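You operate a simulated robot arm through the tools that you are given. There is no shell and no other tool. Be economical: measure what you need, move in short steps, check, and stop when the job is done.

You run a simulated two-armed robot. Do the job below in one go: nothing can be reset, and whatever is moved stays where it is left.

TASK
Open both clamps, carry the black frame in with both hands, clamp it.
Fine: the frame lies in the nest on the turning plate with both clamps closed; the other frame and the red lock pin stay. Hands unhurt; nothing dropped, spilt, damaged or left on.

Only the result counts: the job must be done as asked and must still hold three seconds after the hand-in. Knocking over, shifting, dropping, spilling or breaking anything else fails it.

THE ROBOT
Two 7-joint arms with two-finger parallel grippers on one trunk, on a base that drives. Base frame: it is fixed to the floor where the robot stands at the start and does not move with it; the origin is under the middle of the robot, x ahead of it, y to its left, z up. Readings come in m, degrees, newtons and seconds.
The left shoulder is at the start at [0.06, 0.189, 1.253], the right one opposite. With the tool pointing down near the work surface each hand reaches from about 0.1 to 0.64 m from the robot's upright axis, wherever it stands, measured 20 degrees to its own side. Places, roughly: black flat frame, green flat frame [0.5, 1.25, 0.75]; green clamp lever [0.5, -0.5, 1]; nest on the turning plate [0.6, -0.3, 1]; red clamp lever [0.5, -0.1, 1]; red lock pin [0.4, -0.9, 0.9]. Payload 3.43 kg a hand.
The TCP of each hand is the grasp point between the finger pads, 0.03 m short of the fingertips. In the tool frame z runs along the fingers and y along their closing line. Largest opening 0.094 m; finger width 0.028, thickness 0.01; the body of the gripper, 0.05 by 0.096 m, starts 0.055 m behind the TCP.
Orientation is that of the tool frame in the base frame, as a unit quaternion [x, y, z, w]. With the fingers straight down and closing along the base's y, the tool's x points along the base's -x, its y along +y and its z along -z.

THE INTERFACE
- The arms move only by the tool arm_command. It takes "left_plan", "right_plan" or both (then of equal length, played together; a hand with none holds still); each is a list of rows, each a list of 7 numbers: the turn, a rotation vector about the tool's x, y, z in degrees, then the shift along the tool's x, y, z in mm, then the closure, from 0 (fully open) to 1 (shut). In form: [[ax, ay, az, x, y, z, jaw], ...]. A call has 1 to 8 rows; each row shifts and turns the commanded pose from where the row before left it, along the tool's axes as they then stand. Each row takes 0.2 s and may step no farther than 0.05 m and 8.6 degrees from the row before; otherwise, or with a gripper value out of range, the whole call is refused. A pose out of reach is approached as far as the arm can. The call stops where the force on the tool passes 50 N (or 10 N more than at its start, if that is more) or the arm is blocked; 0.2 s more then pass. The fingers move at their own pace (about 0.153 m/s each) and stop on an object; they squeeze with about 33 N. The grip force told is the motor's: it shows also when the fingers shut on nothing. Time passes only in rows, and 0.2 s behind the last, so rows that do not move let the fingers close. It gives the time, the measured TCP pose, the force on the tool (base axes), the opening and the grip force at its end, in the units of the frame above (readings bear some noise), with the torque about the TCP (base axes, N m) and any sound that the robot's microphone picked up.
- Cameras (640 x 400 px; columns grow to the right, rows downward): "scene" is now at [0.0032, -0.0264, 1.7902]; the picture's right is [-0.40, -0.92, -0.00], its down [-0.79, 0.34, -0.51] and it looks along [0.46, -0.20, -0.86] (base axes); focal length 280 px, centre (320, 200). "left" rides on the left gripper at [0.076, -0.014, -0.103] in its tool frame; the picture's right is [0.18, 0.98, 0.00], its down [-0.75, 0.14, -0.64] and it looks along [-0.63, 0.12, 0.77] (tool axes); focal length 243 px, centre (320, 200). "right" rides on the right gripper at [0.076, 0.014, -0.102] in its tool frame; the picture's right is [-0.18, 0.98, 0.00], its down [-0.75, -0.14, -0.64] and it looks along [-0.63, -0.12, 0.77] (tool axes); focal length 243 px, centre (320, 200). There is no depth. A picture from a camera that has moved, and an enlarged one, comes with that camera's place and axes in the base frame and with its lens.
- grab_frame(camera): a new picture of that camera. It takes no simulated time.
- raise_lower(by): slides the trunk up (or, below 0, down) by that many m; the arms and the scene camera ride with it, the base frame stays. It gives what a move gives, with no picture.
- roll_base(legs): drives the robot by 1 to 6 legs, each [ahead, left, turn to the left] in m, m and degrees, along the robot's own axes; the way and the turn of a leg run together, so that a leg with both is an arc; at most 1.5 m and 180 degrees a leg. The arms and the cameras ride along, it lands a little off, and it stops where it bumps. It gives what a move gives.
- pan_tilt(pan, tilt): turns the head with the scene camera to pan (to the left, within 86 degrees either way) and tilt (down, from -29 to 69), counted from straight ahead of the robot. It gives what a move gives.
- close_up(camera, box): a new picture of the part [left, top, right, bottom] of that camera's present view, enlarged. It takes no simulated time.
- hand_in(): hands the job in; it is judged then, once.

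Work in short steps. Places have to be worked out from the pictures, the camera data and where the tool is seen: move nearer, look again, correct. Check each grasp and each placing, and mend what went wrong. You have 120 turns and 108 pictures in all, those below and enlarged ones among them. Open the grippers and draw the arms clear of the work before you hand the job in, unless the task says otherwise; then end with one line.

The tools are called after "Request:" by a JSON object that holds its "fn" and its "kwargs". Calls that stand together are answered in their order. arm_command: Moves the arms, as the interface text tells. Its arguments: {"type":"object","properties":{"left_plan":{"type":"array"},"right_plan":{"type":"array"}},"required":[]} The other tools are called the same way: raise_lower (by) slides the trunk up or down; roll_base (legs) drives the base; pan_tilt (pan, tilt) turns the head that bears the scene camera; grab_frame (camera) takes a picture; close_up (camera, box) takes an enlarged picture of a part of a camera's view; hand_in () hands the job in.

At the start:

```text
t: 0.0
left_tool_pos: [0.283, -0.0401, 1.2983]
left_ee_rot: [0.0, 1.0, -0.001, 0.0]
left_force: [0.9, -0.1, 0.4]
left_wrist_torque: [0.0, 0.02, -0.02]
left_width: 0.0942
left_gripper_force: 0.2
right_tool_pos: [0.2669, -0.4006, 1.2982]
right_ee_rot: [0.0, 1.0, -0.001, 0.0]
right_force: [-0.5, -0.3, 0.4]
right_wrist_torque: [0.01, 0.0, -0.03]
right_width: 0.094
right_gripper_force: 0.1
trunk travel left (down, up): [-0.925, 0.065]
robot x, y, heading: [-0.0012, -0.0005, -0.3]
head pan, tilt: [-23.4, 59.6]
```

scene: 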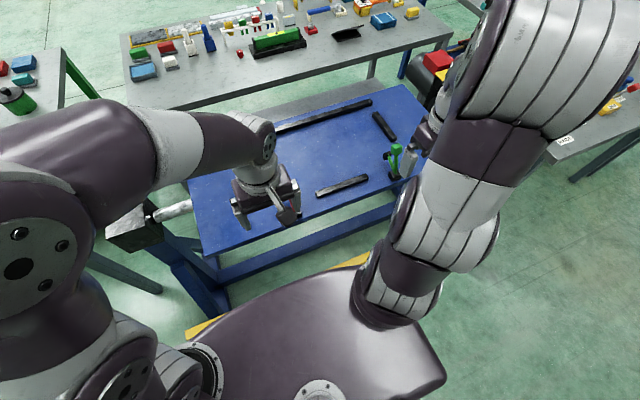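
right: 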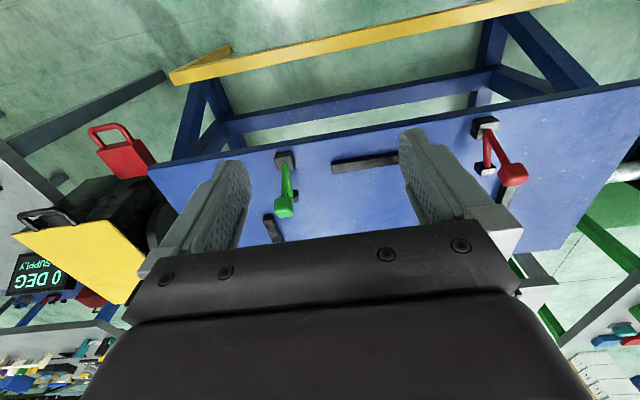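
left: 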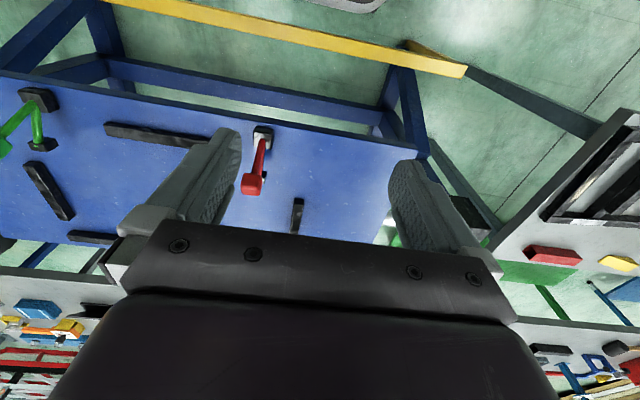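

The pictures show the blue plate with black rails and the green and red levers. I look left toward the frames and then closer at the fixture.

Request:
{"fn": "pan_tilt", "kwargs": {"pan": 65, "tilt": 40}}

Request:
{"fn": "grab_frame", "kwargs": {"camera": "scene"}}

Request:
{"fn": "close_up", "kwargs": {"camera": "left", "box": [0, 60, 440, 260]}}

Request:
{"fn": "close_up", "kwargs": {"camera": "right", "box": [0, 80, 640, 300]}}

```text
t: 1.6
left_tool_pos: [0.2821, -0.041, 1.2985]
left_ee_rot: [0.0, 1.0, -0.001, 0.0]
left_force: [0.4, -0.1, 1.4]
left_wrist_torque: [-0.04, 0.01, 0.04]
left_width: 0.0938
left_gripper_force: 0.1
right_tool_pos: [0.2671, -0.4013, 1.2983]
right_ee_rot: [0.0, 1.0, -0.001, 0.0]
right_force: [-0.2, -0.6, -0.4]
right_wrist_torque: [0.0, 0.02, -0.02]
right_width: 0.094
right_gripper_force: 0.0
trunk travel left (down, up): [-0.925, 0.065]
robot x, y, heading: [0.0009, -0.0021, -0.1]
head pan, tilt: [65.0, 40.0]
```

```text
104 pictures are left
camera scene: at [-0.0224, 0.0773, 1.8165], right [0.91, -0.42, 0.0], down [-0.27, -0.58, -0.77], along [0.32, 0.69, -0.64], focal length 280 px, centre (320, 200)
```

scene: 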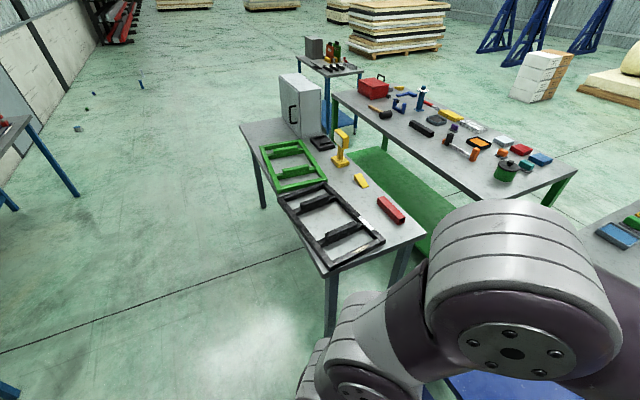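

```text
1.45 times, centred on (220, 160) of left
camera zoom: at [0.2062, -0.0545, 1.4018], right [-0.18, 0.98, 0.0], down [0.75, 0.14, 0.64], along [0.63, 0.12, -0.77], focal length 353 px, centre (466, 258)
```

zoom: 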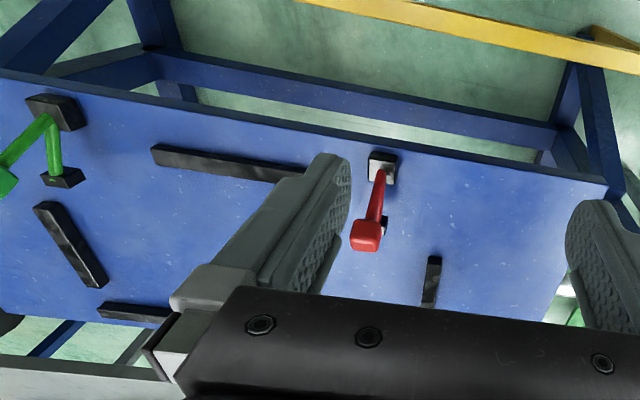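

```text
1.00 times, centred on (320, 190) of right (not enlarged: the box is as wide or as high as the picture)
camera zoom: at [0.1909, -0.3861, 1.4026], right [0.18, 0.98, 0.0], down [0.75, -0.14, 0.64], along [0.63, -0.12, -0.77], focal length 243 px, centre (320, 210)
```

zoom: 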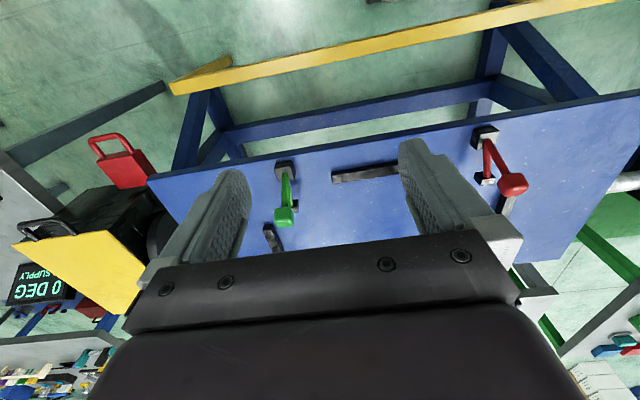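

The frames lie on a table to the left: black near, green behind. Now I take scene close-ups of the fixture and the frames.

Request:
{"fn": "close_up", "kwargs": {"camera": "scene", "box": [220, 110, 440, 280]}}

Request:
{"fn": "pan_tilt", "kwargs": {"pan": -30, "tilt": 50}}

Request:
{"fn": "grab_frame", "kwargs": {"camera": "scene"}}

Request:
{"fn": "close_up", "kwargs": {"camera": "scene", "box": [180, 80, 480, 268]}}

```text
2.35 times, centred on (330, 195) of scene
camera zoom: at [-0.0224, 0.0773, 1.8165], right [0.91, -0.42, 0.0], down [-0.27, -0.58, -0.77], along [0.32, 0.69, -0.64], focal length 658 px, centre (296, 212)
```

zoom: 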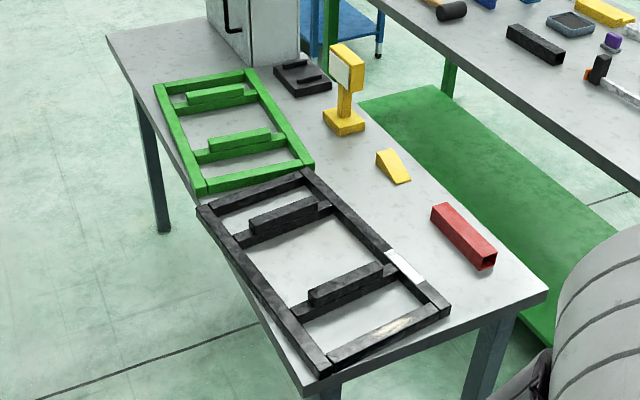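

```text
t: 3.3
left_tool_pos: [0.2826, -0.0403, 1.2999]
left_ee_rot: [0.0, 1.0, 0.0, 0.0]
left_force: [1.0, -0.6, -0.6]
left_wrist_torque: [-0.04, -0.04, 0.0]
left_width: 0.0942
left_gripper_force: 0.1
right_tool_pos: [0.2653, -0.4008, 1.2978]
right_ee_rot: [0.0, 1.0, 0.0, 0.0]
right_force: [-0.1, -0.5, -0.2]
right_wrist_torque: [0.0, 0.02, -0.04]
right_width: 0.0941
right_gripper_force: 0.1
trunk travel left (down, up): [-0.925, 0.065]
robot x, y, heading: [-0.0006, -0.0046, -0.3]
head pan, tilt: [-30.0, 50.0]
```

```text
100 pictures are left
camera scene: at [0.0083, -0.0382, 1.8023], right [-0.5, -0.87, 0.0], down [-0.66, 0.38, -0.64], along [0.56, -0.32, -0.77], focal length 280 px, centre (320, 200)
```

scene: 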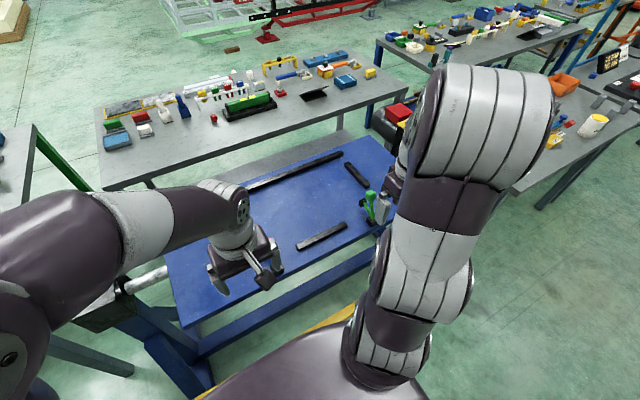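

```text
2.13 times, centred on (330, 174) of scene
camera zoom: at [0.0083, -0.0382, 1.8023], right [-0.5, -0.87, 0.0], down [-0.66, 0.38, -0.64], along [0.56, -0.32, -0.77], focal length 595 px, centre (299, 255)
```

zoom: 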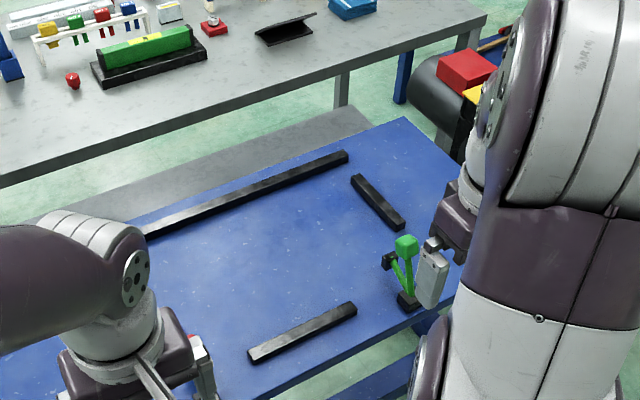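

I lower both hands a little and draw them back to get nearer views of the two clamps.

Request:
{"fn": "arm_command", "kwargs": {"left_plan": [[0, 0, 0, 20, 0, 40, 0], [0, 0, 0, 20, 0, 40, 0], [0, 0, 0, 20, 0, 30, 0]], "right_plan": [[0, 0, 0, 20, 0, 40, 0], [0, 0, 0, 20, 0, 40, 0], [0, 0, 0, 20, 0, 30, 0]]}}

Request:
{"fn": "grab_frame", "kwargs": {"camera": "right"}}

Request:
{"fn": "grab_frame", "kwargs": {"camera": "left"}}

```text
t: 4.1
left_tool_pos: [0.2221, -0.0418, 1.1888]
left_ee_rot: [0.0, 1.0, 0.0, 0.0]
left_force: [-0.1, -0.1, 0.7]
left_wrist_torque: [-0.01, -0.01, 0.01]
left_width: 0.0939
left_gripper_force: 0.1
right_tool_pos: [0.2058, -0.402, 1.1878]
right_ee_rot: [0.001, 1.0, 0.0, -0.001]
right_force: [0.4, 0.4, 0.0]
right_wrist_torque: [0.0, 0.01, 0.01]
right_width: 0.094
right_gripper_force: 0.0
trunk travel left (down, up): [-0.925, 0.065]
robot x, y, heading: [-0.0005, 0.0022, 0.2]
head pan, tilt: [-30.0, 50.0]
```

```text
98 pictures are left
camera right: at [0.13, -0.388, 1.2928], right [0.18, 0.98, 0.0], down [0.75, -0.14, 0.64], along [0.63, -0.12, -0.77], focal length 243 px, centre (320, 200)
```

right: 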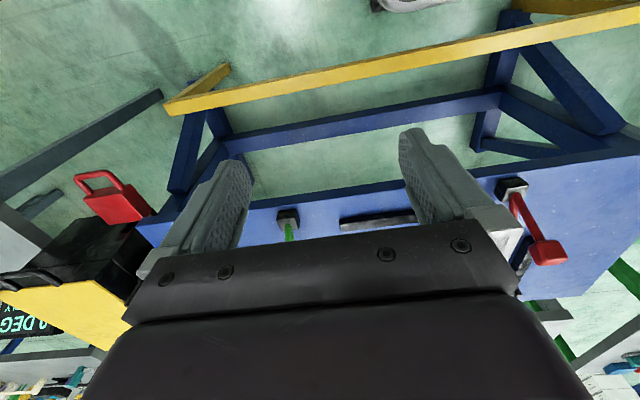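

```text
97 pictures are left
camera left: at [0.1453, -0.0559, 1.2929], right [-0.18, 0.98, 0.0], down [0.75, 0.14, 0.64], along [0.63, 0.12, -0.77], focal length 243 px, centre (320, 200)
```

left: 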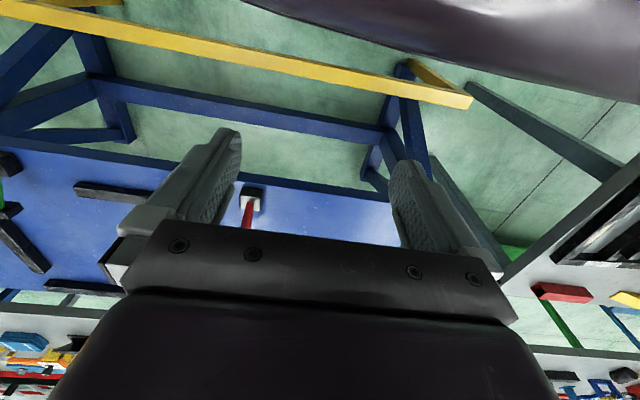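

I zoom onto the red lever as the right camera sees it and the green one as the left camera sees it.

Request:
{"fn": "close_up", "kwargs": {"camera": "right", "box": [480, 160, 600, 290]}}

Request:
{"fn": "close_up", "kwargs": {"camera": "scene", "box": [340, 160, 420, 240]}}

```text
3.08 times, centred on (540, 225) of right
camera zoom: at [0.13, -0.388, 1.2928], right [0.18, 0.98, 0.0], down [0.75, -0.14, 0.64], along [0.63, -0.12, -0.77], focal length 746 px, centre (-357, 123)
```

zoom: 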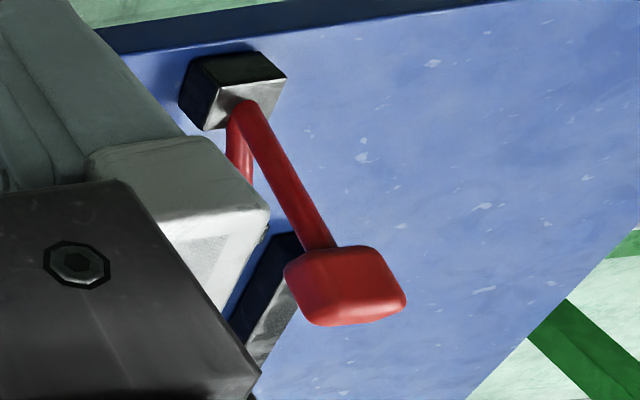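

```text
5.00 times, centred on (380, 200) of scene
camera zoom: at [0.0079, -0.04, 1.8024], right [-0.5, -0.87, 0.0], down [-0.66, 0.38, -0.64], along [0.56, -0.32, -0.77], focal length 1398 px, centre (20, 200)
```

zoom: 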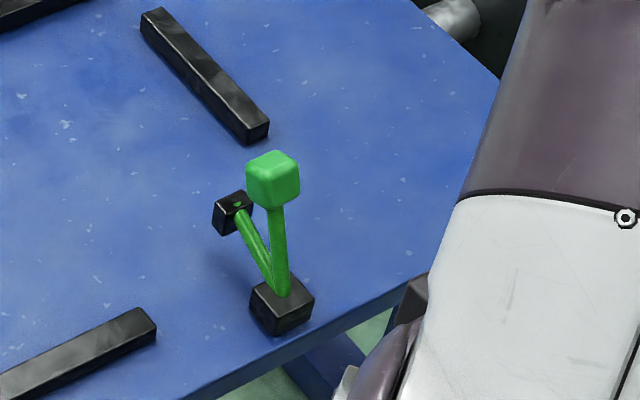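

The clamps are rigid V levers: knob up at about (0.468, -0.503, 1.07) and (0.467, -0.123, 1.07), pads reaching forward. I bring both hands above the knobs.

Request:
{"fn": "arm_command", "kwargs": {"left_plan": [[0, 0, 0, -41, -13, 6, 0], [0, 0, 0, -41, -13, 6, 0], [0, 0, 0, -41, -14, 6, 0], [0, 0, 0, -41, -14, 6, 0], [0, 0, 0, -41, -14, 6, 0], [0, 0, 0, -41, -13, 6, 0]], "right_plan": [[0, 0, 0, -43, -17, 6, 0], [0, 0, 0, -43, -17, 6, 0], [0, 0, 0, -44, -17, 6, 0], [0, 0, 0, -44, -17, 6, 0], [0, 0, 0, -44, -17, 6, 0], [0, 0, 0, -44, -17, 6, 0]]}}

Request:
{"fn": "grab_frame", "kwargs": {"camera": "right"}}

Request:
{"fn": "grab_frame", "kwargs": {"camera": "left"}}

Request:
{"fn": "grab_frame", "kwargs": {"camera": "scene"}}

```text
t: 5.5
left_tool_pos: [0.4736, -0.1216, 1.1512]
left_ee_rot: [0.0, 1.0, 0.0, -0.001]
left_force: [0.4, -0.9, 0.4]
left_wrist_torque: [-0.01, 0.04, 0.02]
left_width: 0.0937
left_gripper_force: 0.0
right_tool_pos: [0.4738, -0.5065, 1.1498]
right_ee_rot: [0.0, 1.0, 0.001, -0.002]
right_force: [0.8, -1.0, -0.5]
right_wrist_torque: [0.02, 0.03, -0.02]
right_width: 0.094
right_gripper_force: 0.0
trunk travel left (down, up): [-0.925, 0.065]
robot x, y, heading: [-0.0007, -0.0011, -0.1]
head pan, tilt: [-30.0, 50.0]
```

```text
94 pictures are left
camera right: at [0.3981, -0.4924, 1.2538], right [0.18, 0.98, 0.0], down [0.76, -0.14, 0.64], along [0.63, -0.12, -0.77], focal length 243 px, centre (320, 200)
```

right: 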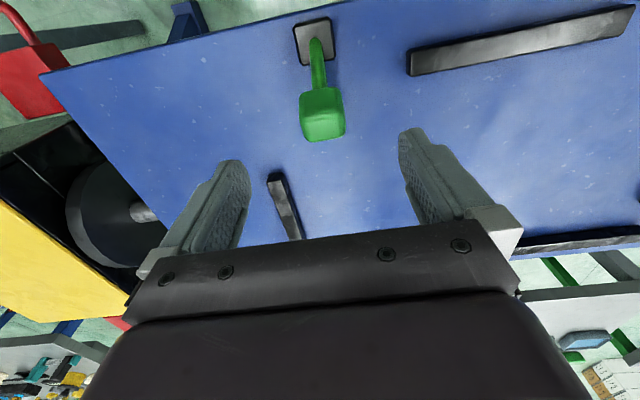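

```text
93 pictures are left
camera left: at [0.3966, -0.1357, 1.2549], right [-0.18, 0.98, 0.0], down [0.76, 0.14, 0.64], along [0.63, 0.12, -0.77], focal length 243 px, centre (320, 200)
```

left: 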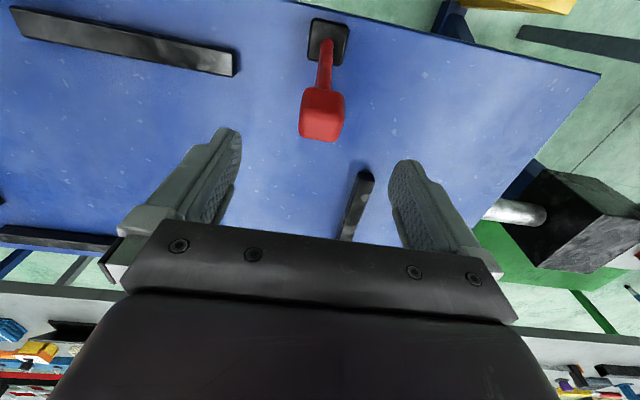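

```text
92 pictures are left
camera scene: at [0.0132, -0.04, 1.8023], right [-0.5, -0.87, 0.0], down [-0.67, 0.38, -0.64], along [0.55, -0.32, -0.77], focal length 280 px, centre (320, 200)
```

scene: 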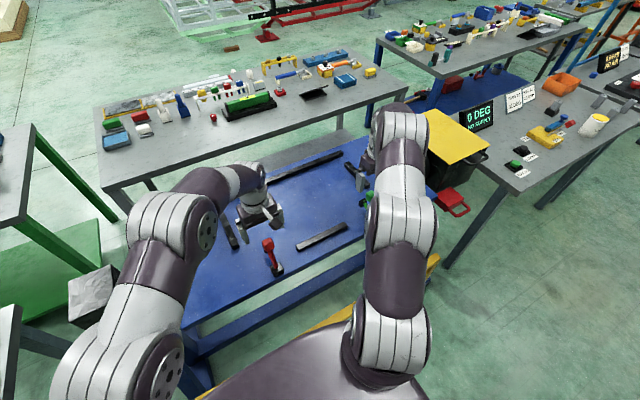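

Rays agree: knobs at x≈0.464, z≈1.07. I descend both hands around the knobs and close.

Request:
{"fn": "arm_command", "kwargs": {"left_plan": [[0, 0, 0, 5, -1, 40, 0], [0, 0, 0, 4, -1, 39, 0], [0, 0, 0, 0, 0, 0, 1], [0, 0, 0, 0, 0, 0, 1], [0, 0, 0, 0, 0, 0, 1]], "right_plan": [[0, 0, 0, 5, 1, 40, 0], [0, 0, 0, 4, 1, 38, 0], [0, 0, 0, 0, 0, 0, 1], [0, 0, 0, 0, 0, 0, 1], [0, 0, 0, 0, 0, 0, 1]]}}

Request:
{"fn": "grab_frame", "kwargs": {"camera": "right"}}

Request:
{"fn": "grab_frame", "kwargs": {"camera": "left"}}

```text
t: 6.7
left_tool_pos: [0.4605, -0.1221, 1.072]
left_ee_rot: [-0.001, 1.0, 0.002, -0.001]
left_force: [9.2, 41.0, 10.3]
left_wrist_torque: [-0.39, -0.57, 0.07]
left_width: 0.0363
left_gripper_force: 44.8
right_tool_pos: [0.4598, -0.5028, 1.0742]
right_ee_rot: [0.0, 1.0, 0.0, 0.0]
right_force: [-2.0, -34.4, -18.7]
right_wrist_torque: [0.18, -0.3, 0.03]
right_width: 0.0359
right_gripper_force: 44.0
trunk travel left (down, up): [-0.925, 0.065]
robot x, y, heading: [0.0003, 0.0005, -0.1]
head pan, tilt: [-30.0, 50.0]
```

```text
91 pictures are left
camera right: at [0.3845, -0.4881, 1.1782], right [0.18, 0.98, 0.0], down [0.75, -0.14, 0.64], along [0.63, -0.12, -0.77], focal length 243 px, centre (320, 200)
```

right: 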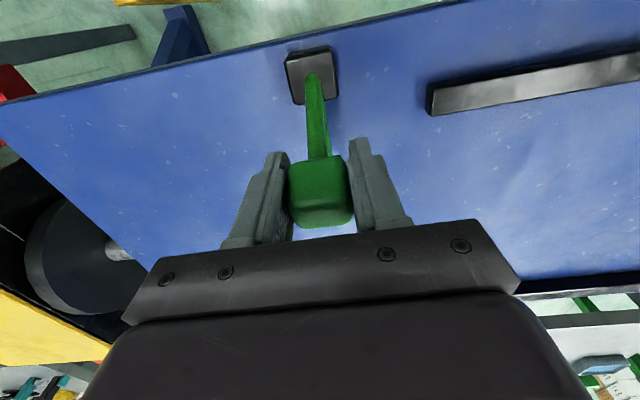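

```text
90 pictures are left
camera left: at [0.3845, -0.1369, 1.1743], right [-0.19, 0.98, 0.0], down [0.76, 0.14, 0.64], along [0.63, 0.12, -0.77], focal length 243 px, centre (320, 200)
```

left: 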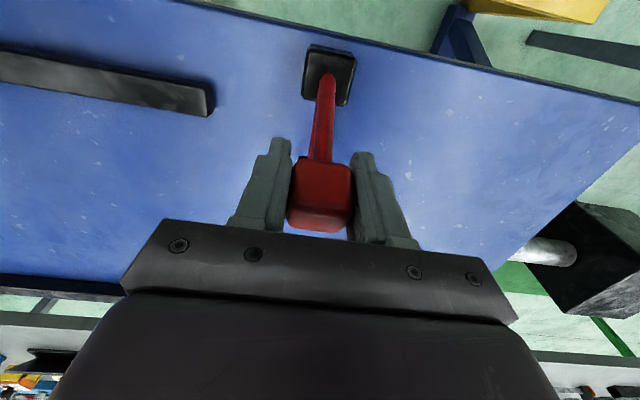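

Both knobs are held (width 0.036). I relieve the sideways load on the right hand and start pulling the green lever back, small steps.

Request:
{"fn": "arm_command", "kwargs": {"right_plan": [[0, 0, 0, 3, -3, 0, 1], [0, 0, 0, 7, -1, -2, 1], [0, 0, 0, 7, 0, -1, 1]]}}

```text
t: 7.5
left_tool_pos: [0.4604, -0.1232, 1.0689]
left_ee_rot: [0.0, 1.0, -0.002, -0.002]
left_force: [4.8, 20.9, 1.2]
left_wrist_torque: [0.35, -0.28, 0.02]
left_width: 0.0361
left_gripper_force: 45.6
right_tool_pos: [0.4466, -0.5036, 1.0787]
right_ee_rot: [0.0, 1.0, -0.002, 0.001]
right_force: [14.4, -9.6, 0.1]
right_wrist_torque: [0.1, -1.34, -0.04]
right_width: 0.0364
right_gripper_force: 44.7
trunk travel left (down, up): [-0.925, 0.065]
robot x, y, heading: [-0.0035, 0.0009, 0.1]
head pan, tilt: [-30.0, 50.0]
```

It moves with about 14 N. I carry on along the arc.

Request:
{"fn": "arm_command", "kwargs": {"right_plan": [[0, 0, 0, 16, -1, 0, 1], [0, 0, 0, 18, 0, 1, 1], [0, 0, 0, 17, 0, 5, 1], [0, 0, 0, 16, 0, 8, 1]]}}

Request:
{"fn": "grab_frame", "kwargs": {"camera": "right"}}

```text
t: 8.5
left_tool_pos: [0.4602, -0.1235, 1.0711]
left_ee_rot: [-0.001, 1.0, -0.002, -0.002]
left_force: [3.1, -4.6, -14.7]
left_wrist_torque: [-0.05, -0.61, -0.06]
left_width: 0.036
left_gripper_force: 45.1
right_tool_pos: [0.3759, -0.503, 1.0632]
right_ee_rot: [0.0, 1.0, 0.001, -0.003]
right_force: [11.5, 16.7, 6.4]
right_wrist_torque: [-0.21, -1.26, 0.16]
right_width: 0.0359
right_gripper_force: 45.1
trunk travel left (down, up): [-0.925, 0.065]
robot x, y, heading: [-0.0017, 0.0018, 0.1]
head pan, tilt: [-30.0, 50.0]
```

```text
89 pictures are left
camera right: at [0.3008, -0.4886, 1.1676], right [0.18, 0.98, 0.0], down [0.76, -0.14, 0.64], along [0.63, -0.12, -0.77], focal length 243 px, centre (320, 200)
```

right: 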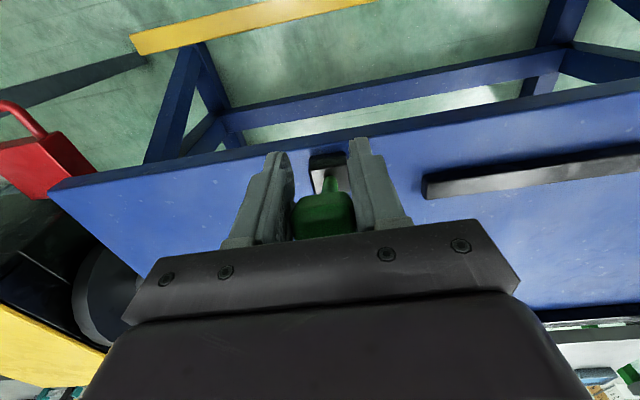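

Still on the arc (about 30° behind upright). I continue downward.

Request:
{"fn": "arm_command", "kwargs": {"right_plan": [[0, 0, 0, 14, 0, 10, 1], [0, 0, 0, 13, 0, 13, 1], [0, 0, 0, 10, 0, 14, 1]]}}

Request:
{"fn": "grab_frame", "kwargs": {"camera": "right"}}

Request:
{"fn": "grab_frame", "kwargs": {"camera": "scene"}}

```text
t: 9.3
left_tool_pos: [0.4593, -0.1233, 1.0724]
left_ee_rot: [0.0, 1.0, -0.001, -0.002]
left_force: [-4.7, -20.0, -17.6]
left_wrist_torque: [0.46, 0.13, -0.13]
left_width: 0.036
left_gripper_force: 44.7
right_tool_pos: [0.3415, -0.5031, 1.0288]
right_ee_rot: [-0.001, 1.0, -0.002, 0.0]
right_force: [22.3, 25.8, 28.7]
right_wrist_torque: [-0.59, 0.37, 0.16]
right_width: 0.0362
right_gripper_force: 44.7
trunk travel left (down, up): [-0.925, 0.065]
robot x, y, heading: [0.0036, 0.0035, 0.0]
head pan, tilt: [-30.0, 50.0]
```

```text
88 pictures are left
camera right: at [0.2645, -0.4884, 1.1323], right [0.18, 0.98, 0.0], down [0.75, -0.14, 0.64], along [0.63, -0.12, -0.77], focal length 243 px, centre (320, 200)
```

right: 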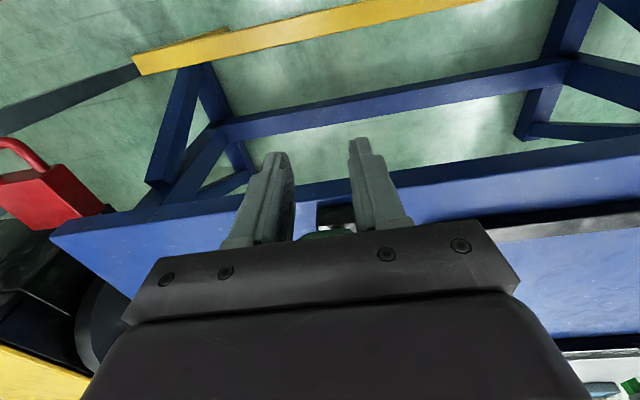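

```text
87 pictures are left
camera scene: at [0.0118, -0.0345, 1.8028], right [-0.5, -0.87, 0.0], down [-0.66, 0.38, -0.64], along [0.56, -0.32, -0.77], focal length 280 px, centre (320, 200)
```

scene: 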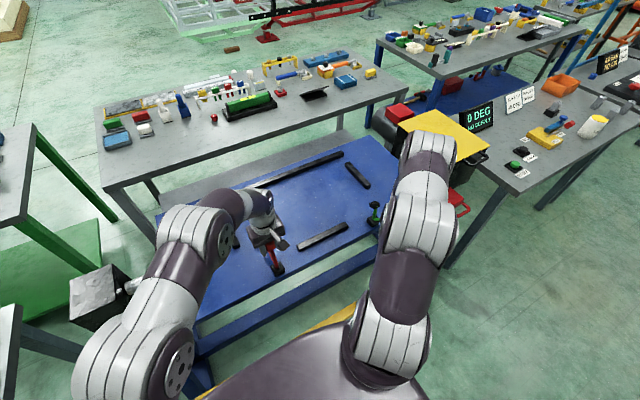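

The clamp arm now stands about upright; forces rose a little. I zoom to judge it.

Request:
{"fn": "close_up", "kwargs": {"camera": "scene", "box": [340, 190, 410, 250]}}

```text
6.67 times, centred on (375, 220) of scene
camera zoom: at [0.0118, -0.0345, 1.8028], right [-0.5, -0.87, 0.0], down [-0.66, 0.38, -0.64], along [0.56, -0.32, -0.77], focal length 1864 px, centre (-47, 67)
```

zoom: 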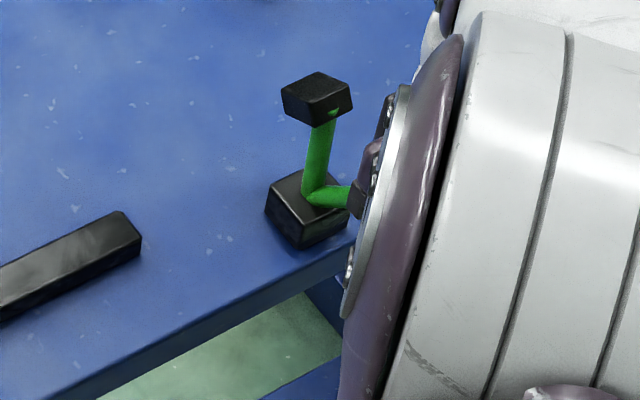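

The arm still leans about 18° into the nest, so I push on in small steps, watching for a stop.

Request:
{"fn": "arm_command", "kwargs": {"right_plan": [[0, 0, 0, 5, 0, 8, 1], [0, 0, 0, 4, 0, 8, 1], [0, 0, 0, 3, 0, 9, 1]]}}

Request:
{"fn": "close_up", "kwargs": {"camera": "scene", "box": [340, 190, 410, 250]}}

```text
t: 9.8
left_tool_pos: [0.4587, -0.1224, 1.0709]
left_ee_rot: [0.0, 1.0, -0.003, 0.001]
left_force: [3.8, -3.2, -3.6]
left_wrist_torque: [0.37, -0.22, -0.14]
left_width: 0.0362
left_gripper_force: 44.7
right_tool_pos: [0.3352, -0.5036, 1.0223]
right_ee_rot: [-0.002, 1.0, -0.002, 0.001]
right_force: [5.9, 10.6, 16.6]
right_wrist_torque: [-0.27, 0.63, 0.21]
right_width: 0.0356
right_gripper_force: 44.8
trunk travel left (down, up): [-0.925, 0.065]
robot x, y, heading: [0.002, 0.0032, -0.0]
head pan, tilt: [-30.0, 50.0]
stopped in row 2 (right hand): the force on the tool passed its limit at 63 N (the readings are from after the stop); the commanded pose is now the measured one
```

```text
6.67 times, centred on (375, 220) of scene
camera zoom: at [0.0096, -0.034, 1.8024], right [-0.5, -0.87, 0.0], down [-0.66, 0.38, -0.64], along [0.56, -0.32, -0.77], focal length 1864 px, centre (-47, 67)
```

zoom: 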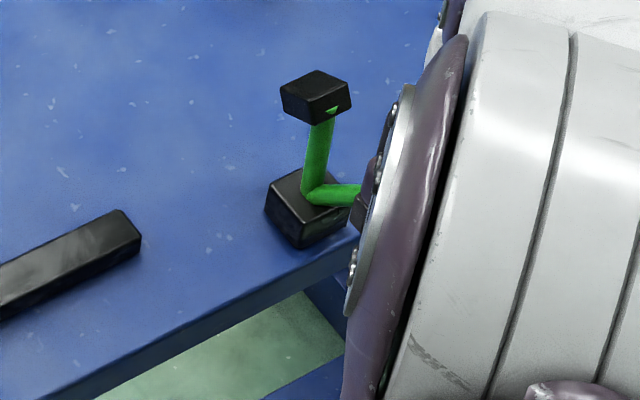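

It has met its stop (63 N). I open the right hand, rise straight up and check that the lever stays.

Request:
{"fn": "arm_command", "kwargs": {"right_plan": [[0, 0, 0, 0, 0, 0, 0], [0, 0, 0, 0, 0, 0, 0], [0, 0, 0, 0, 0, -40, 0], [0, 0, 0, 0, 0, -40, 0], [0, 0, 0, 0, 0, -40, 0]]}}

Request:
{"fn": "grab_frame", "kwargs": {"camera": "right"}}

Request:
{"fn": "close_up", "kwargs": {"camera": "scene", "box": [340, 190, 410, 250]}}

```text
t: 11.0
left_tool_pos: [0.4587, -0.1225, 1.0724]
left_ee_rot: [0.001, 1.0, -0.002, 0.0]
left_force: [7.9, 14.4, 5.5]
left_wrist_torque: [-0.32, -0.4, -0.12]
left_width: 0.0359
left_gripper_force: 45.0
right_tool_pos: [0.3333, -0.5037, 1.1404]
right_ee_rot: [-0.001, 1.0, -0.001, -0.001]
right_force: [-0.3, 0.9, 0.2]
right_wrist_torque: [-0.01, -0.02, -0.01]
right_width: 0.0941
right_gripper_force: 0.1
trunk travel left (down, up): [-0.925, 0.065]
robot x, y, heading: [0.0034, -0.0006, 0.1]
head pan, tilt: [-30.0, 50.0]
```

```text
84 pictures are left
camera right: at [0.2574, -0.4887, 1.244], right [0.18, 0.98, 0.0], down [0.75, -0.14, 0.64], along [0.63, -0.12, -0.77], focal length 243 px, centre (320, 200)
```

right: 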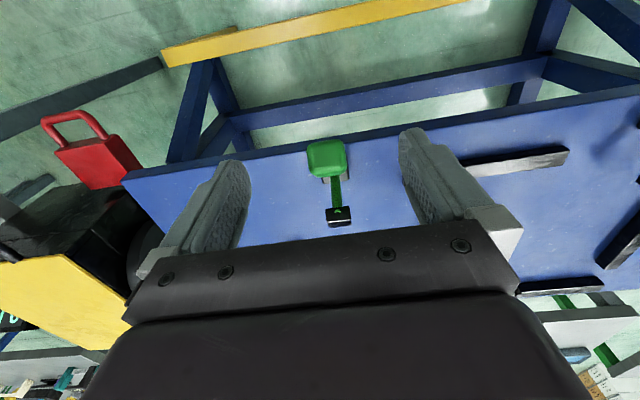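

```text
6.67 times, centred on (375, 220) of scene
camera zoom: at [0.0097, -0.0339, 1.8023], right [-0.5, -0.87, 0.0], down [-0.66, 0.38, -0.64], along [0.56, -0.32, -0.77], focal length 1864 px, centre (-47, 67)
```

zoom: 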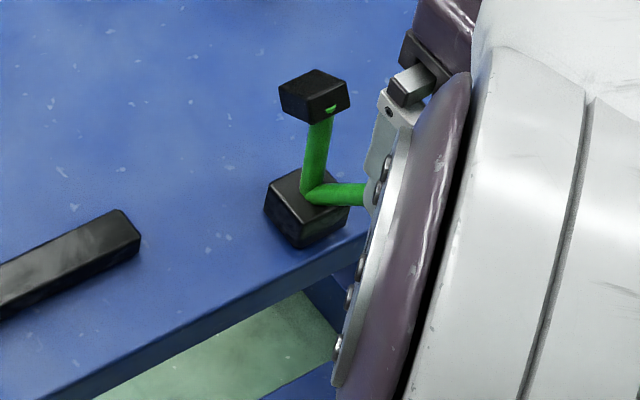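

The green arm stays upright: stop reached at about 40° behind vertical, and the pad clears the nest. Now the red lever along the same arc.

Request:
{"fn": "arm_command", "kwargs": {"left_plan": [[0, 0, 0, 3, 0, 0, 1], [0, 0, 0, 7, 0, -2, 1], [0, 0, 0, 7, 0, -1, 1], [0, 0, 0, 16, 0, 0, 1], [0, 0, 0, 18, 0, 1, 1], [0, 0, 0, 17, 0, 5, 1], [0, 0, 0, 16, 0, 8, 1], [0, 0, 0, 12, 0, 9, 1]]}}

Request:
{"fn": "arm_command", "kwargs": {"left_plan": [[0, 0, 0, 4, 0, 3, 1], [0, 0, 0, 3, 0, 3, 1], [0, 0, 0, 3, 0, 3, 1]]}}

Request:
{"fn": "grab_frame", "kwargs": {"camera": "left"}}

Request:
{"fn": "grab_frame", "kwargs": {"camera": "right"}}

```text
t: 12.8
left_tool_pos: [0.3604, -0.1218, 1.0514]
left_ee_rot: [0.001, 1.0, -0.002, 0.001]
left_force: [7.0, 11.9, 11.7]
left_wrist_torque: [0.25, -1.38, 0.1]
left_width: 0.0361
left_gripper_force: 45.1
right_tool_pos: [0.3318, -0.505, 1.139]
right_ee_rot: [-0.001, 1.0, -0.001, 0.001]
right_force: [0.0, 0.6, 0.6]
right_wrist_torque: [0.0, 0.02, -0.02]
right_width: 0.0936
right_gripper_force: 0.0
trunk travel left (down, up): [-0.925, 0.065]
robot x, y, heading: [0.0006, -0.0016, -0.1]
head pan, tilt: [-30.0, 50.0]
```

```text
t: 13.6
left_tool_pos: [0.3503, -0.123, 1.0429]
left_ee_rot: [0.0, 1.0, -0.002, 0.0]
left_force: [1.9, 13.8, 16.0]
left_wrist_torque: [0.07, -1.45, 0.12]
left_width: 0.0358
left_gripper_force: 44.9
right_tool_pos: [0.3313, -0.5042, 1.1393]
right_ee_rot: [-0.001, 1.0, -0.002, 0.001]
right_force: [0.1, 0.5, -0.1]
right_wrist_torque: [-0.02, -0.01, 0.02]
right_width: 0.094
right_gripper_force: 0.0
trunk travel left (down, up): [-0.925, 0.065]
robot x, y, heading: [0.001, -0.002, -0.2]
head pan, tilt: [-30.0, 50.0]
```

```text
82 pictures are left
camera left: at [0.2735, -0.1362, 1.1465], right [-0.18, 0.98, 0.0], down [0.75, 0.14, 0.64], along [0.63, 0.12, -0.77], focal length 243 px, centre (320, 200)
```

left: 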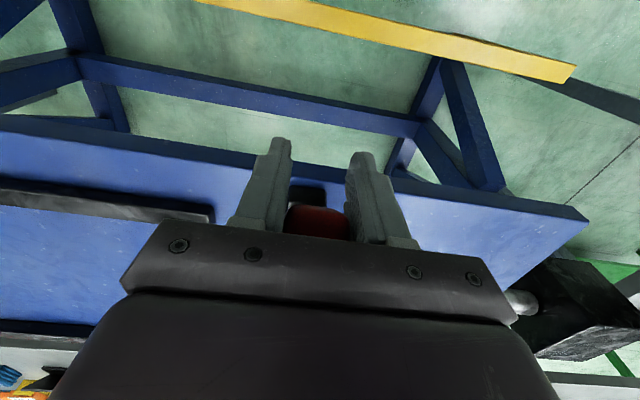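

```text
81 pictures are left
camera right: at [0.2555, -0.4889, 1.2441], right [0.18, 0.98, 0.0], down [0.75, -0.14, 0.64], along [0.63, -0.12, -0.76], focal length 243 px, centre (320, 200)
```

right: 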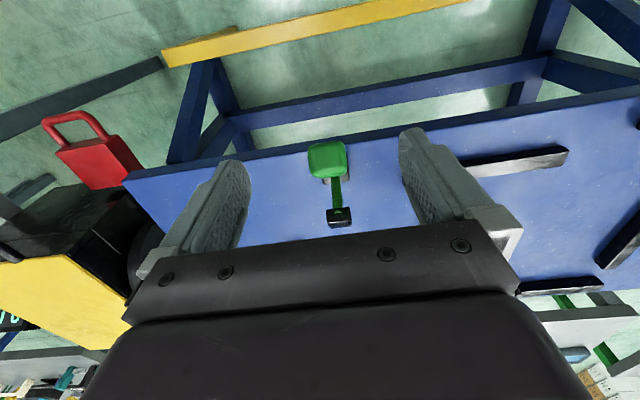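

The red knob is near the same stop; I push a bit further until the force rises.

Request:
{"fn": "arm_command", "kwargs": {"left_plan": [[0, 0, 0, 4, 0, 5, 1], [0, 0, 0, 4, 0, 5, 1], [0, 0, 0, 4, 0, 6, 1], [0, 0, 0, 4, 0, 7, 1]]}}

Request:
{"fn": "grab_frame", "kwargs": {"camera": "left"}}

```text
t: 14.7
left_tool_pos: [0.3376, -0.1219, 1.0232]
left_ee_rot: [0.0, 1.0, -0.004, 0.003]
left_force: [6.3, 13.3, 19.8]
left_wrist_torque: [-0.09, 0.56, 0.06]
left_width: 0.0356
left_gripper_force: 45.0
right_tool_pos: [0.332, -0.503, 1.1391]
right_ee_rot: [-0.002, 1.0, -0.003, 0.001]
right_force: [0.1, -0.3, 0.0]
right_wrist_torque: [0.01, 0.0, 0.0]
right_width: 0.0941
right_gripper_force: 0.1
trunk travel left (down, up): [-0.925, 0.065]
robot x, y, heading: [-0.0028, -0.0017, -0.1]
head pan, tilt: [-30.0, 50.0]
stopped in row 4 (left hand): the force on the tool passed its limit at 52 N (the readings are from after the stop); the commanded pose is now the measured one
```

```text
80 pictures are left
camera left: at [0.261, -0.1361, 1.1263], right [-0.19, 0.98, -0.01], down [0.75, 0.15, 0.64], along [0.63, 0.11, -0.76], focal length 243 px, centre (320, 200)
```

left: 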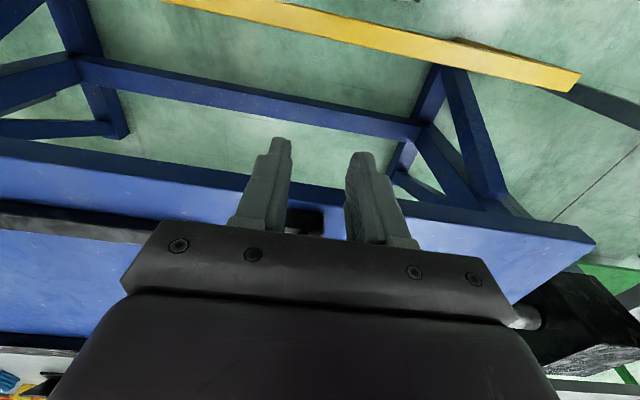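

Same stop as the green one. I open the left hand, raise both hands and draw back, then look.

Request:
{"fn": "arm_command", "kwargs": {"left_plan": [[0, 0, 0, 0, 0, 0, 0], [0, 0, 0, 0, 0, 0, 0], [0, 0, 0, 0, 0, -40, 0], [0, 0, 0, 0, 0, -40, 0], [0, 0, 0, 0, 0, -40, 0], [0, 0, 0, 20, 0, -40, 0], [0, 0, 0, 20, 0, -40, 0]], "right_plan": [[0, 0, 0, 0, 0, 0, 0], [0, 0, 0, 0, 0, 0, 0], [0, 0, 0, 0, 0, -10, 0], [0, 0, 0, 0, 0, -20, 0], [0, 0, 0, 0, 0, -20, 0], [0, 0, 0, 20, 0, -20, 0], [0, 0, 0, 20, 0, -20, 0]]}}

Request:
{"fn": "grab_frame", "kwargs": {"camera": "left"}}

Request:
{"fn": "grab_frame", "kwargs": {"camera": "scene"}}

```text
t: 16.2
left_tool_pos: [0.2939, -0.1226, 1.2229]
left_ee_rot: [0.0, 1.0, -0.003, 0.002]
left_force: [-0.9, -0.9, 0.6]
left_wrist_torque: [-0.03, -0.03, -0.01]
left_width: 0.0943
left_gripper_force: 0.1
right_tool_pos: [0.2892, -0.5052, 1.2328]
right_ee_rot: [-0.002, 1.0, 0.0, 0.002]
right_force: [-0.6, 0.1, -0.5]
right_wrist_torque: [-0.02, -0.04, -0.03]
right_width: 0.094
right_gripper_force: 0.0
trunk travel left (down, up): [-0.925, 0.065]
robot x, y, heading: [-0.0016, 0.0026, 0.1]
head pan, tilt: [-30.0, 50.0]
```

```text
79 pictures are left
camera left: at [0.2173, -0.1352, 1.3252], right [-0.18, 0.98, -0.01], down [0.75, 0.14, 0.64], along [0.63, 0.11, -0.76], focal length 243 px, centre (320, 200)
```

left: 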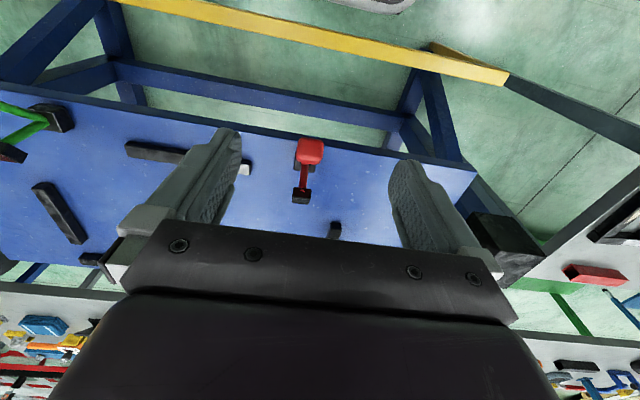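

```text
78 pictures are left
camera scene: at [0.0044, -0.0364, 1.8023], right [-0.5, -0.87, 0.0], down [-0.66, 0.38, -0.64], along [0.56, -0.32, -0.76], focal length 280 px, centre (320, 200)
```

scene: 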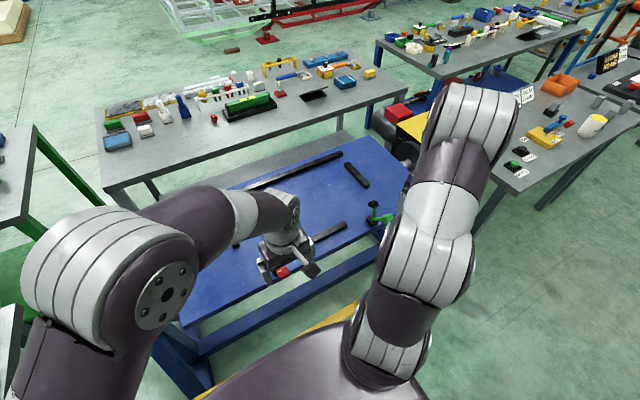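

Both clamps are open. I notice something white at the near rail's end, maybe a mark matching the frame's white patch; I zoom in on it.

Request:
{"fn": "close_up", "kwargs": {"camera": "left", "box": [100, 110, 320, 250]}}

Request:
{"fn": "close_up", "kwargs": {"camera": "scene", "box": [160, 120, 400, 320]}}

Request:
{"fn": "grab_frame", "kwargs": {"camera": "right"}}

```text
2.86 times, centred on (210, 180) of left
camera zoom: at [0.2173, -0.1352, 1.3252], right [-0.18, 0.98, -0.01], down [0.75, 0.14, 0.64], along [0.63, 0.11, -0.76], focal length 693 px, centre (634, 257)
```

zoom: 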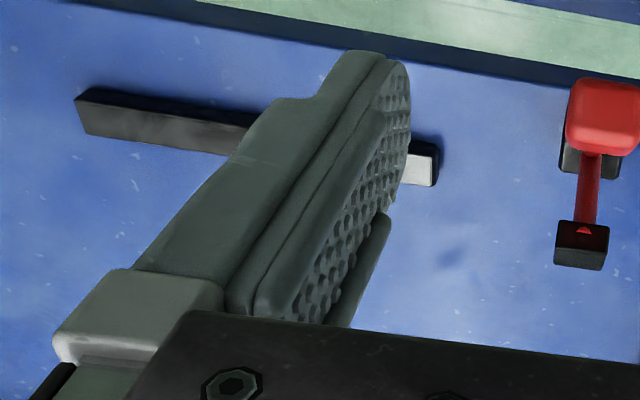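

```text
2.00 times, centred on (280, 220) of scene
camera zoom: at [0.0044, -0.0364, 1.8023], right [-0.5, -0.87, 0.0], down [-0.66, 0.38, -0.64], along [0.56, -0.32, -0.76], focal length 559 px, centre (400, 160)
```

zoom: 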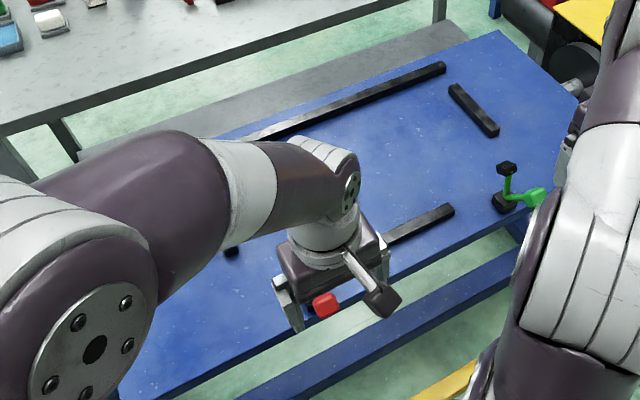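

```text
75 pictures are left
camera right: at [0.2138, -0.4906, 1.3366], right [0.18, 0.98, 0.0], down [0.75, -0.14, 0.65], along [0.63, -0.12, -0.76], focal length 243 px, centre (320, 200)
```

right: 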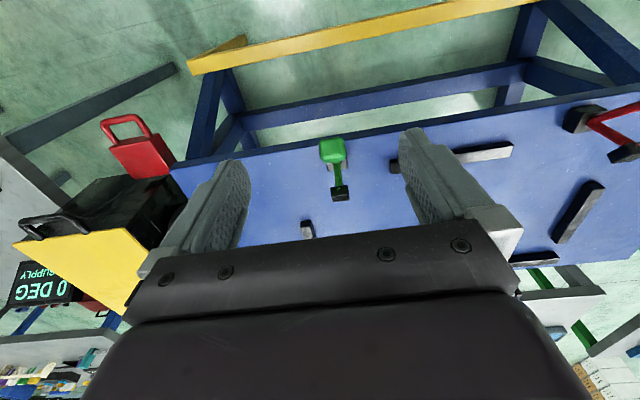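

There is a white mark on the near rail's left end, and the black frame's white patch presently faces away (+x, right end). So the frame likely has to be turned 180°. I draw back and drive left toward the table to look closer.

Request:
{"fn": "roll_base", "kwargs": {"legs": [[-0.2, 0, 0], [0, 1.05, 0]]}}

Request:
{"fn": "pan_tilt", "kwargs": {"pan": 0, "tilt": 55}}

Request:
{"fn": "grab_frame", "kwargs": {"camera": "scene"}}

```text
t: 22.9
left_tool_pos: [0.1006, 0.945, 1.2214]
left_ee_rot: [-0.003, 1.0, -0.002, 0.002]
left_force: [0.0, 0.3, 0.9]
left_wrist_torque: [0.0, -0.01, 0.02]
left_width: 0.0942
left_gripper_force: 0.2
right_tool_pos: [0.0983, 0.5619, 1.2311]
right_ee_rot: [-0.007, 1.0, 0.0, 0.001]
right_force: [0.0, 0.6, 0.0]
right_wrist_torque: [0.03, 0.0, 0.02]
right_width: 0.094
right_gripper_force: 0.0
trunk travel left (down, up): [-0.925, 0.065]
robot x, y, heading: [-0.1979, 1.0653, 0.4]
head pan, tilt: [-30.0, 50.0]
```

```text
t: 23.9
left_tool_pos: [0.0993, 0.9461, 1.221]
left_ee_rot: [-0.004, 1.0, -0.003, 0.003]
left_force: [-0.2, 0.2, 0.1]
left_wrist_torque: [0.0, 0.03, -0.01]
left_width: 0.094
left_gripper_force: 0.0
right_tool_pos: [0.0981, 0.5634, 1.2305]
right_ee_rot: [-0.005, 1.0, -0.001, 0.001]
right_force: [0.0, 0.1, 0.7]
right_wrist_torque: [-0.03, 0.01, -0.02]
right_width: 0.0941
right_gripper_force: 0.0
trunk travel left (down, up): [-0.925, 0.065]
robot x, y, heading: [-0.2004, 1.0678, 0.5]
head pan, tilt: [0.0, 55.0]
```

```text
74 pictures are left
camera scene: at [-0.1849, 1.0669, 1.7958], right [0.01, -1.0, 0.0], down [-0.82, -0.01, -0.57], along [0.57, 0.0, -0.82], focal length 280 px, centre (320, 200)
```

scene: 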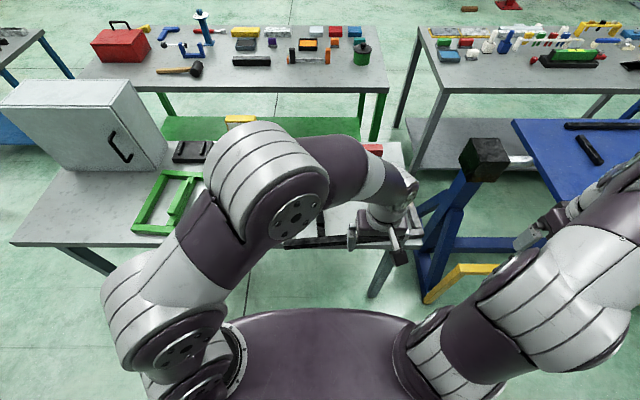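

The base reaches maybe 0.35 m ahead, so I will stand at about x=-0.1. I look with the wrist cameras first.

Request:
{"fn": "grab_frame", "kwargs": {"camera": "left"}}

Request:
{"fn": "grab_frame", "kwargs": {"camera": "right"}}

```text
73 pictures are left
camera left: at [0.023, 0.9318, 1.3244], right [-0.19, 0.98, -0.01], down [0.75, 0.15, 0.64], along [0.63, 0.12, -0.77], focal length 243 px, centre (320, 200)
```

left: 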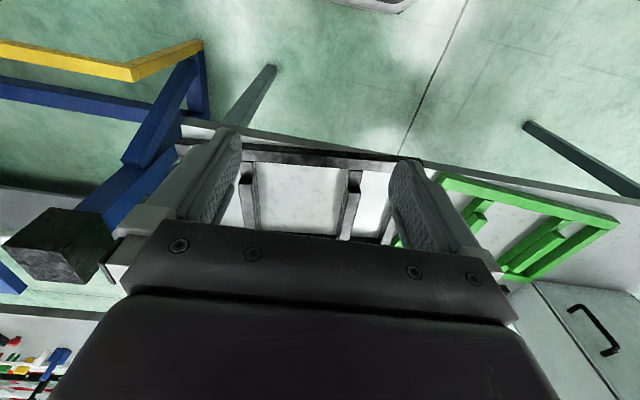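

```text
72 pictures are left
camera right: at [0.0223, 0.5766, 1.3353], right [0.17, 0.98, 0.0], down [0.75, -0.13, 0.64], along [0.63, -0.11, -0.77], focal length 243 px, centre (320, 200)
```

right: 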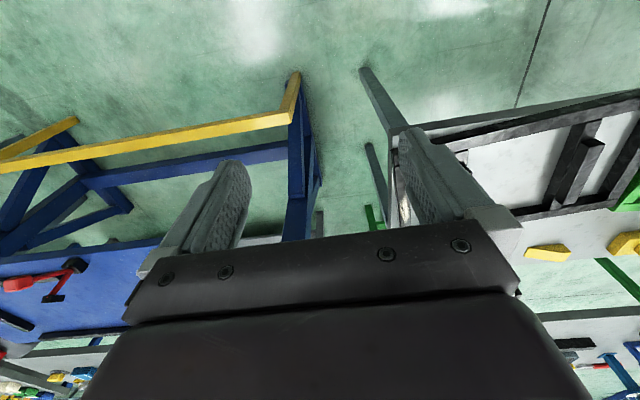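

The frame with its two grip bars is visible between the fingers. I drive a little ahead and bring both hands over the bars at a safe height.

Request:
{"fn": "roll_base", "kwargs": {"legs": [[0.11, -0.02, -0.5]]}}

Request:
{"fn": "arm_command", "kwargs": {"left_plan": [[0, 0, 0, -40, 38, 20, 0], [0, 0, 0, -40, 38, 20, 0], [0, 0, 0, -40, 38, 20, 0], [0, 0, 0, -40, 38, 20, 0], [0, 0, 0, -40, 38, 20, 0], [0, 0, 0, -40, 38, 20, 0]], "right_plan": [[0, 0, 0, -30, 35, 20, 0], [0, 0, 0, -30, 35, 20, 0], [0, 0, 0, -30, 35, 20, 0], [0, 0, 0, -30, 35, 20, 0], [0, 0, 0, -30, 35, 20, 0], [0, 0, 0, -30, 35, 20, 0]]}}

Request:
{"fn": "grab_frame", "kwargs": {"camera": "left"}}

Request:
{"fn": "grab_frame", "kwargs": {"camera": "right"}}

Request:
{"fn": "grab_frame", "kwargs": {"camera": "scene"}}

```text
t: 25.1
left_tool_pos: [0.2058, 0.9252, 1.2225]
left_ee_rot: [-0.002, 1.0, -0.003, 0.003]
left_force: [-0.1, -0.6, 0.4]
left_wrist_torque: [-0.02, 0.0, 0.01]
left_width: 0.094
left_gripper_force: 0.1
right_tool_pos: [0.2027, 0.5421, 1.2313]
right_ee_rot: [-0.002, 1.0, 0.0, 0.002]
right_force: [1.7, -0.1, -0.7]
right_wrist_torque: [0.02, -0.03, 0.05]
right_width: 0.0938
right_gripper_force: 0.1
trunk travel left (down, up): [-0.925, 0.065]
robot x, y, heading: [-0.0896, 1.0467, 0.4]
head pan, tilt: [0.0, 55.0]
```

```text
refused: row 1 steps farther than a row can; nothing moved
```

```text
71 pictures are left
camera left: at [0.1291, 0.9119, 1.3248], right [-0.19, 0.98, -0.01], down [0.75, 0.15, 0.64], along [0.63, 0.12, -0.76], focal length 243 px, centre (320, 200)
```

left: 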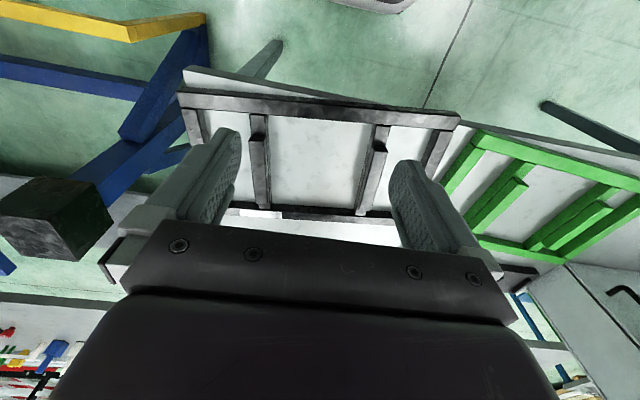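

```text
70 pictures are left
camera right: at [0.1266, 0.5566, 1.3359], right [0.18, 0.98, 0.0], down [0.75, -0.14, 0.64], along [0.63, -0.12, -0.76], focal length 243 px, centre (320, 200)
```

right: 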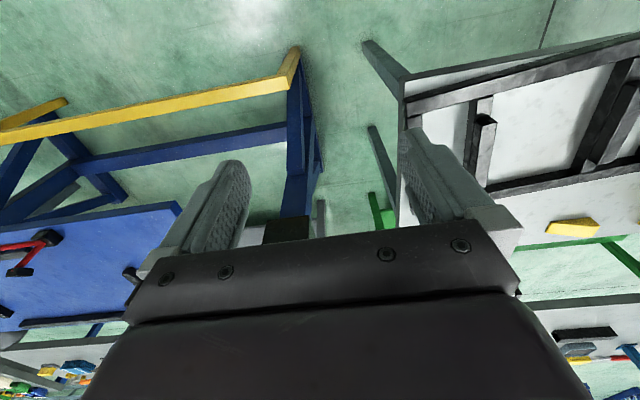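

```text
69 pictures are left
camera scene: at [-0.0787, 1.0483, 1.7959], right [0.0, -1.0, 0.0], down [-0.82, 0.0, -0.57], along [0.57, 0.0, -0.82], focal length 280 px, centre (320, 200)
```

scene: 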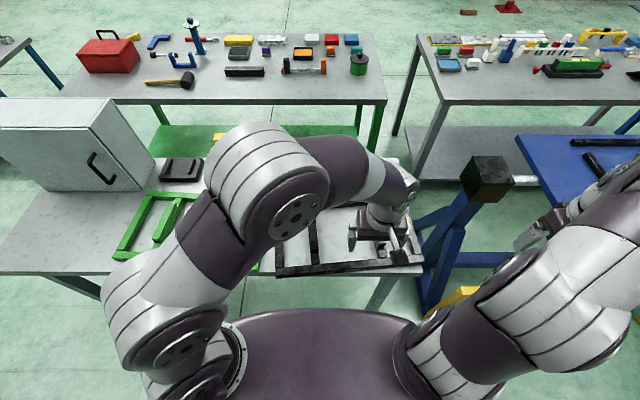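

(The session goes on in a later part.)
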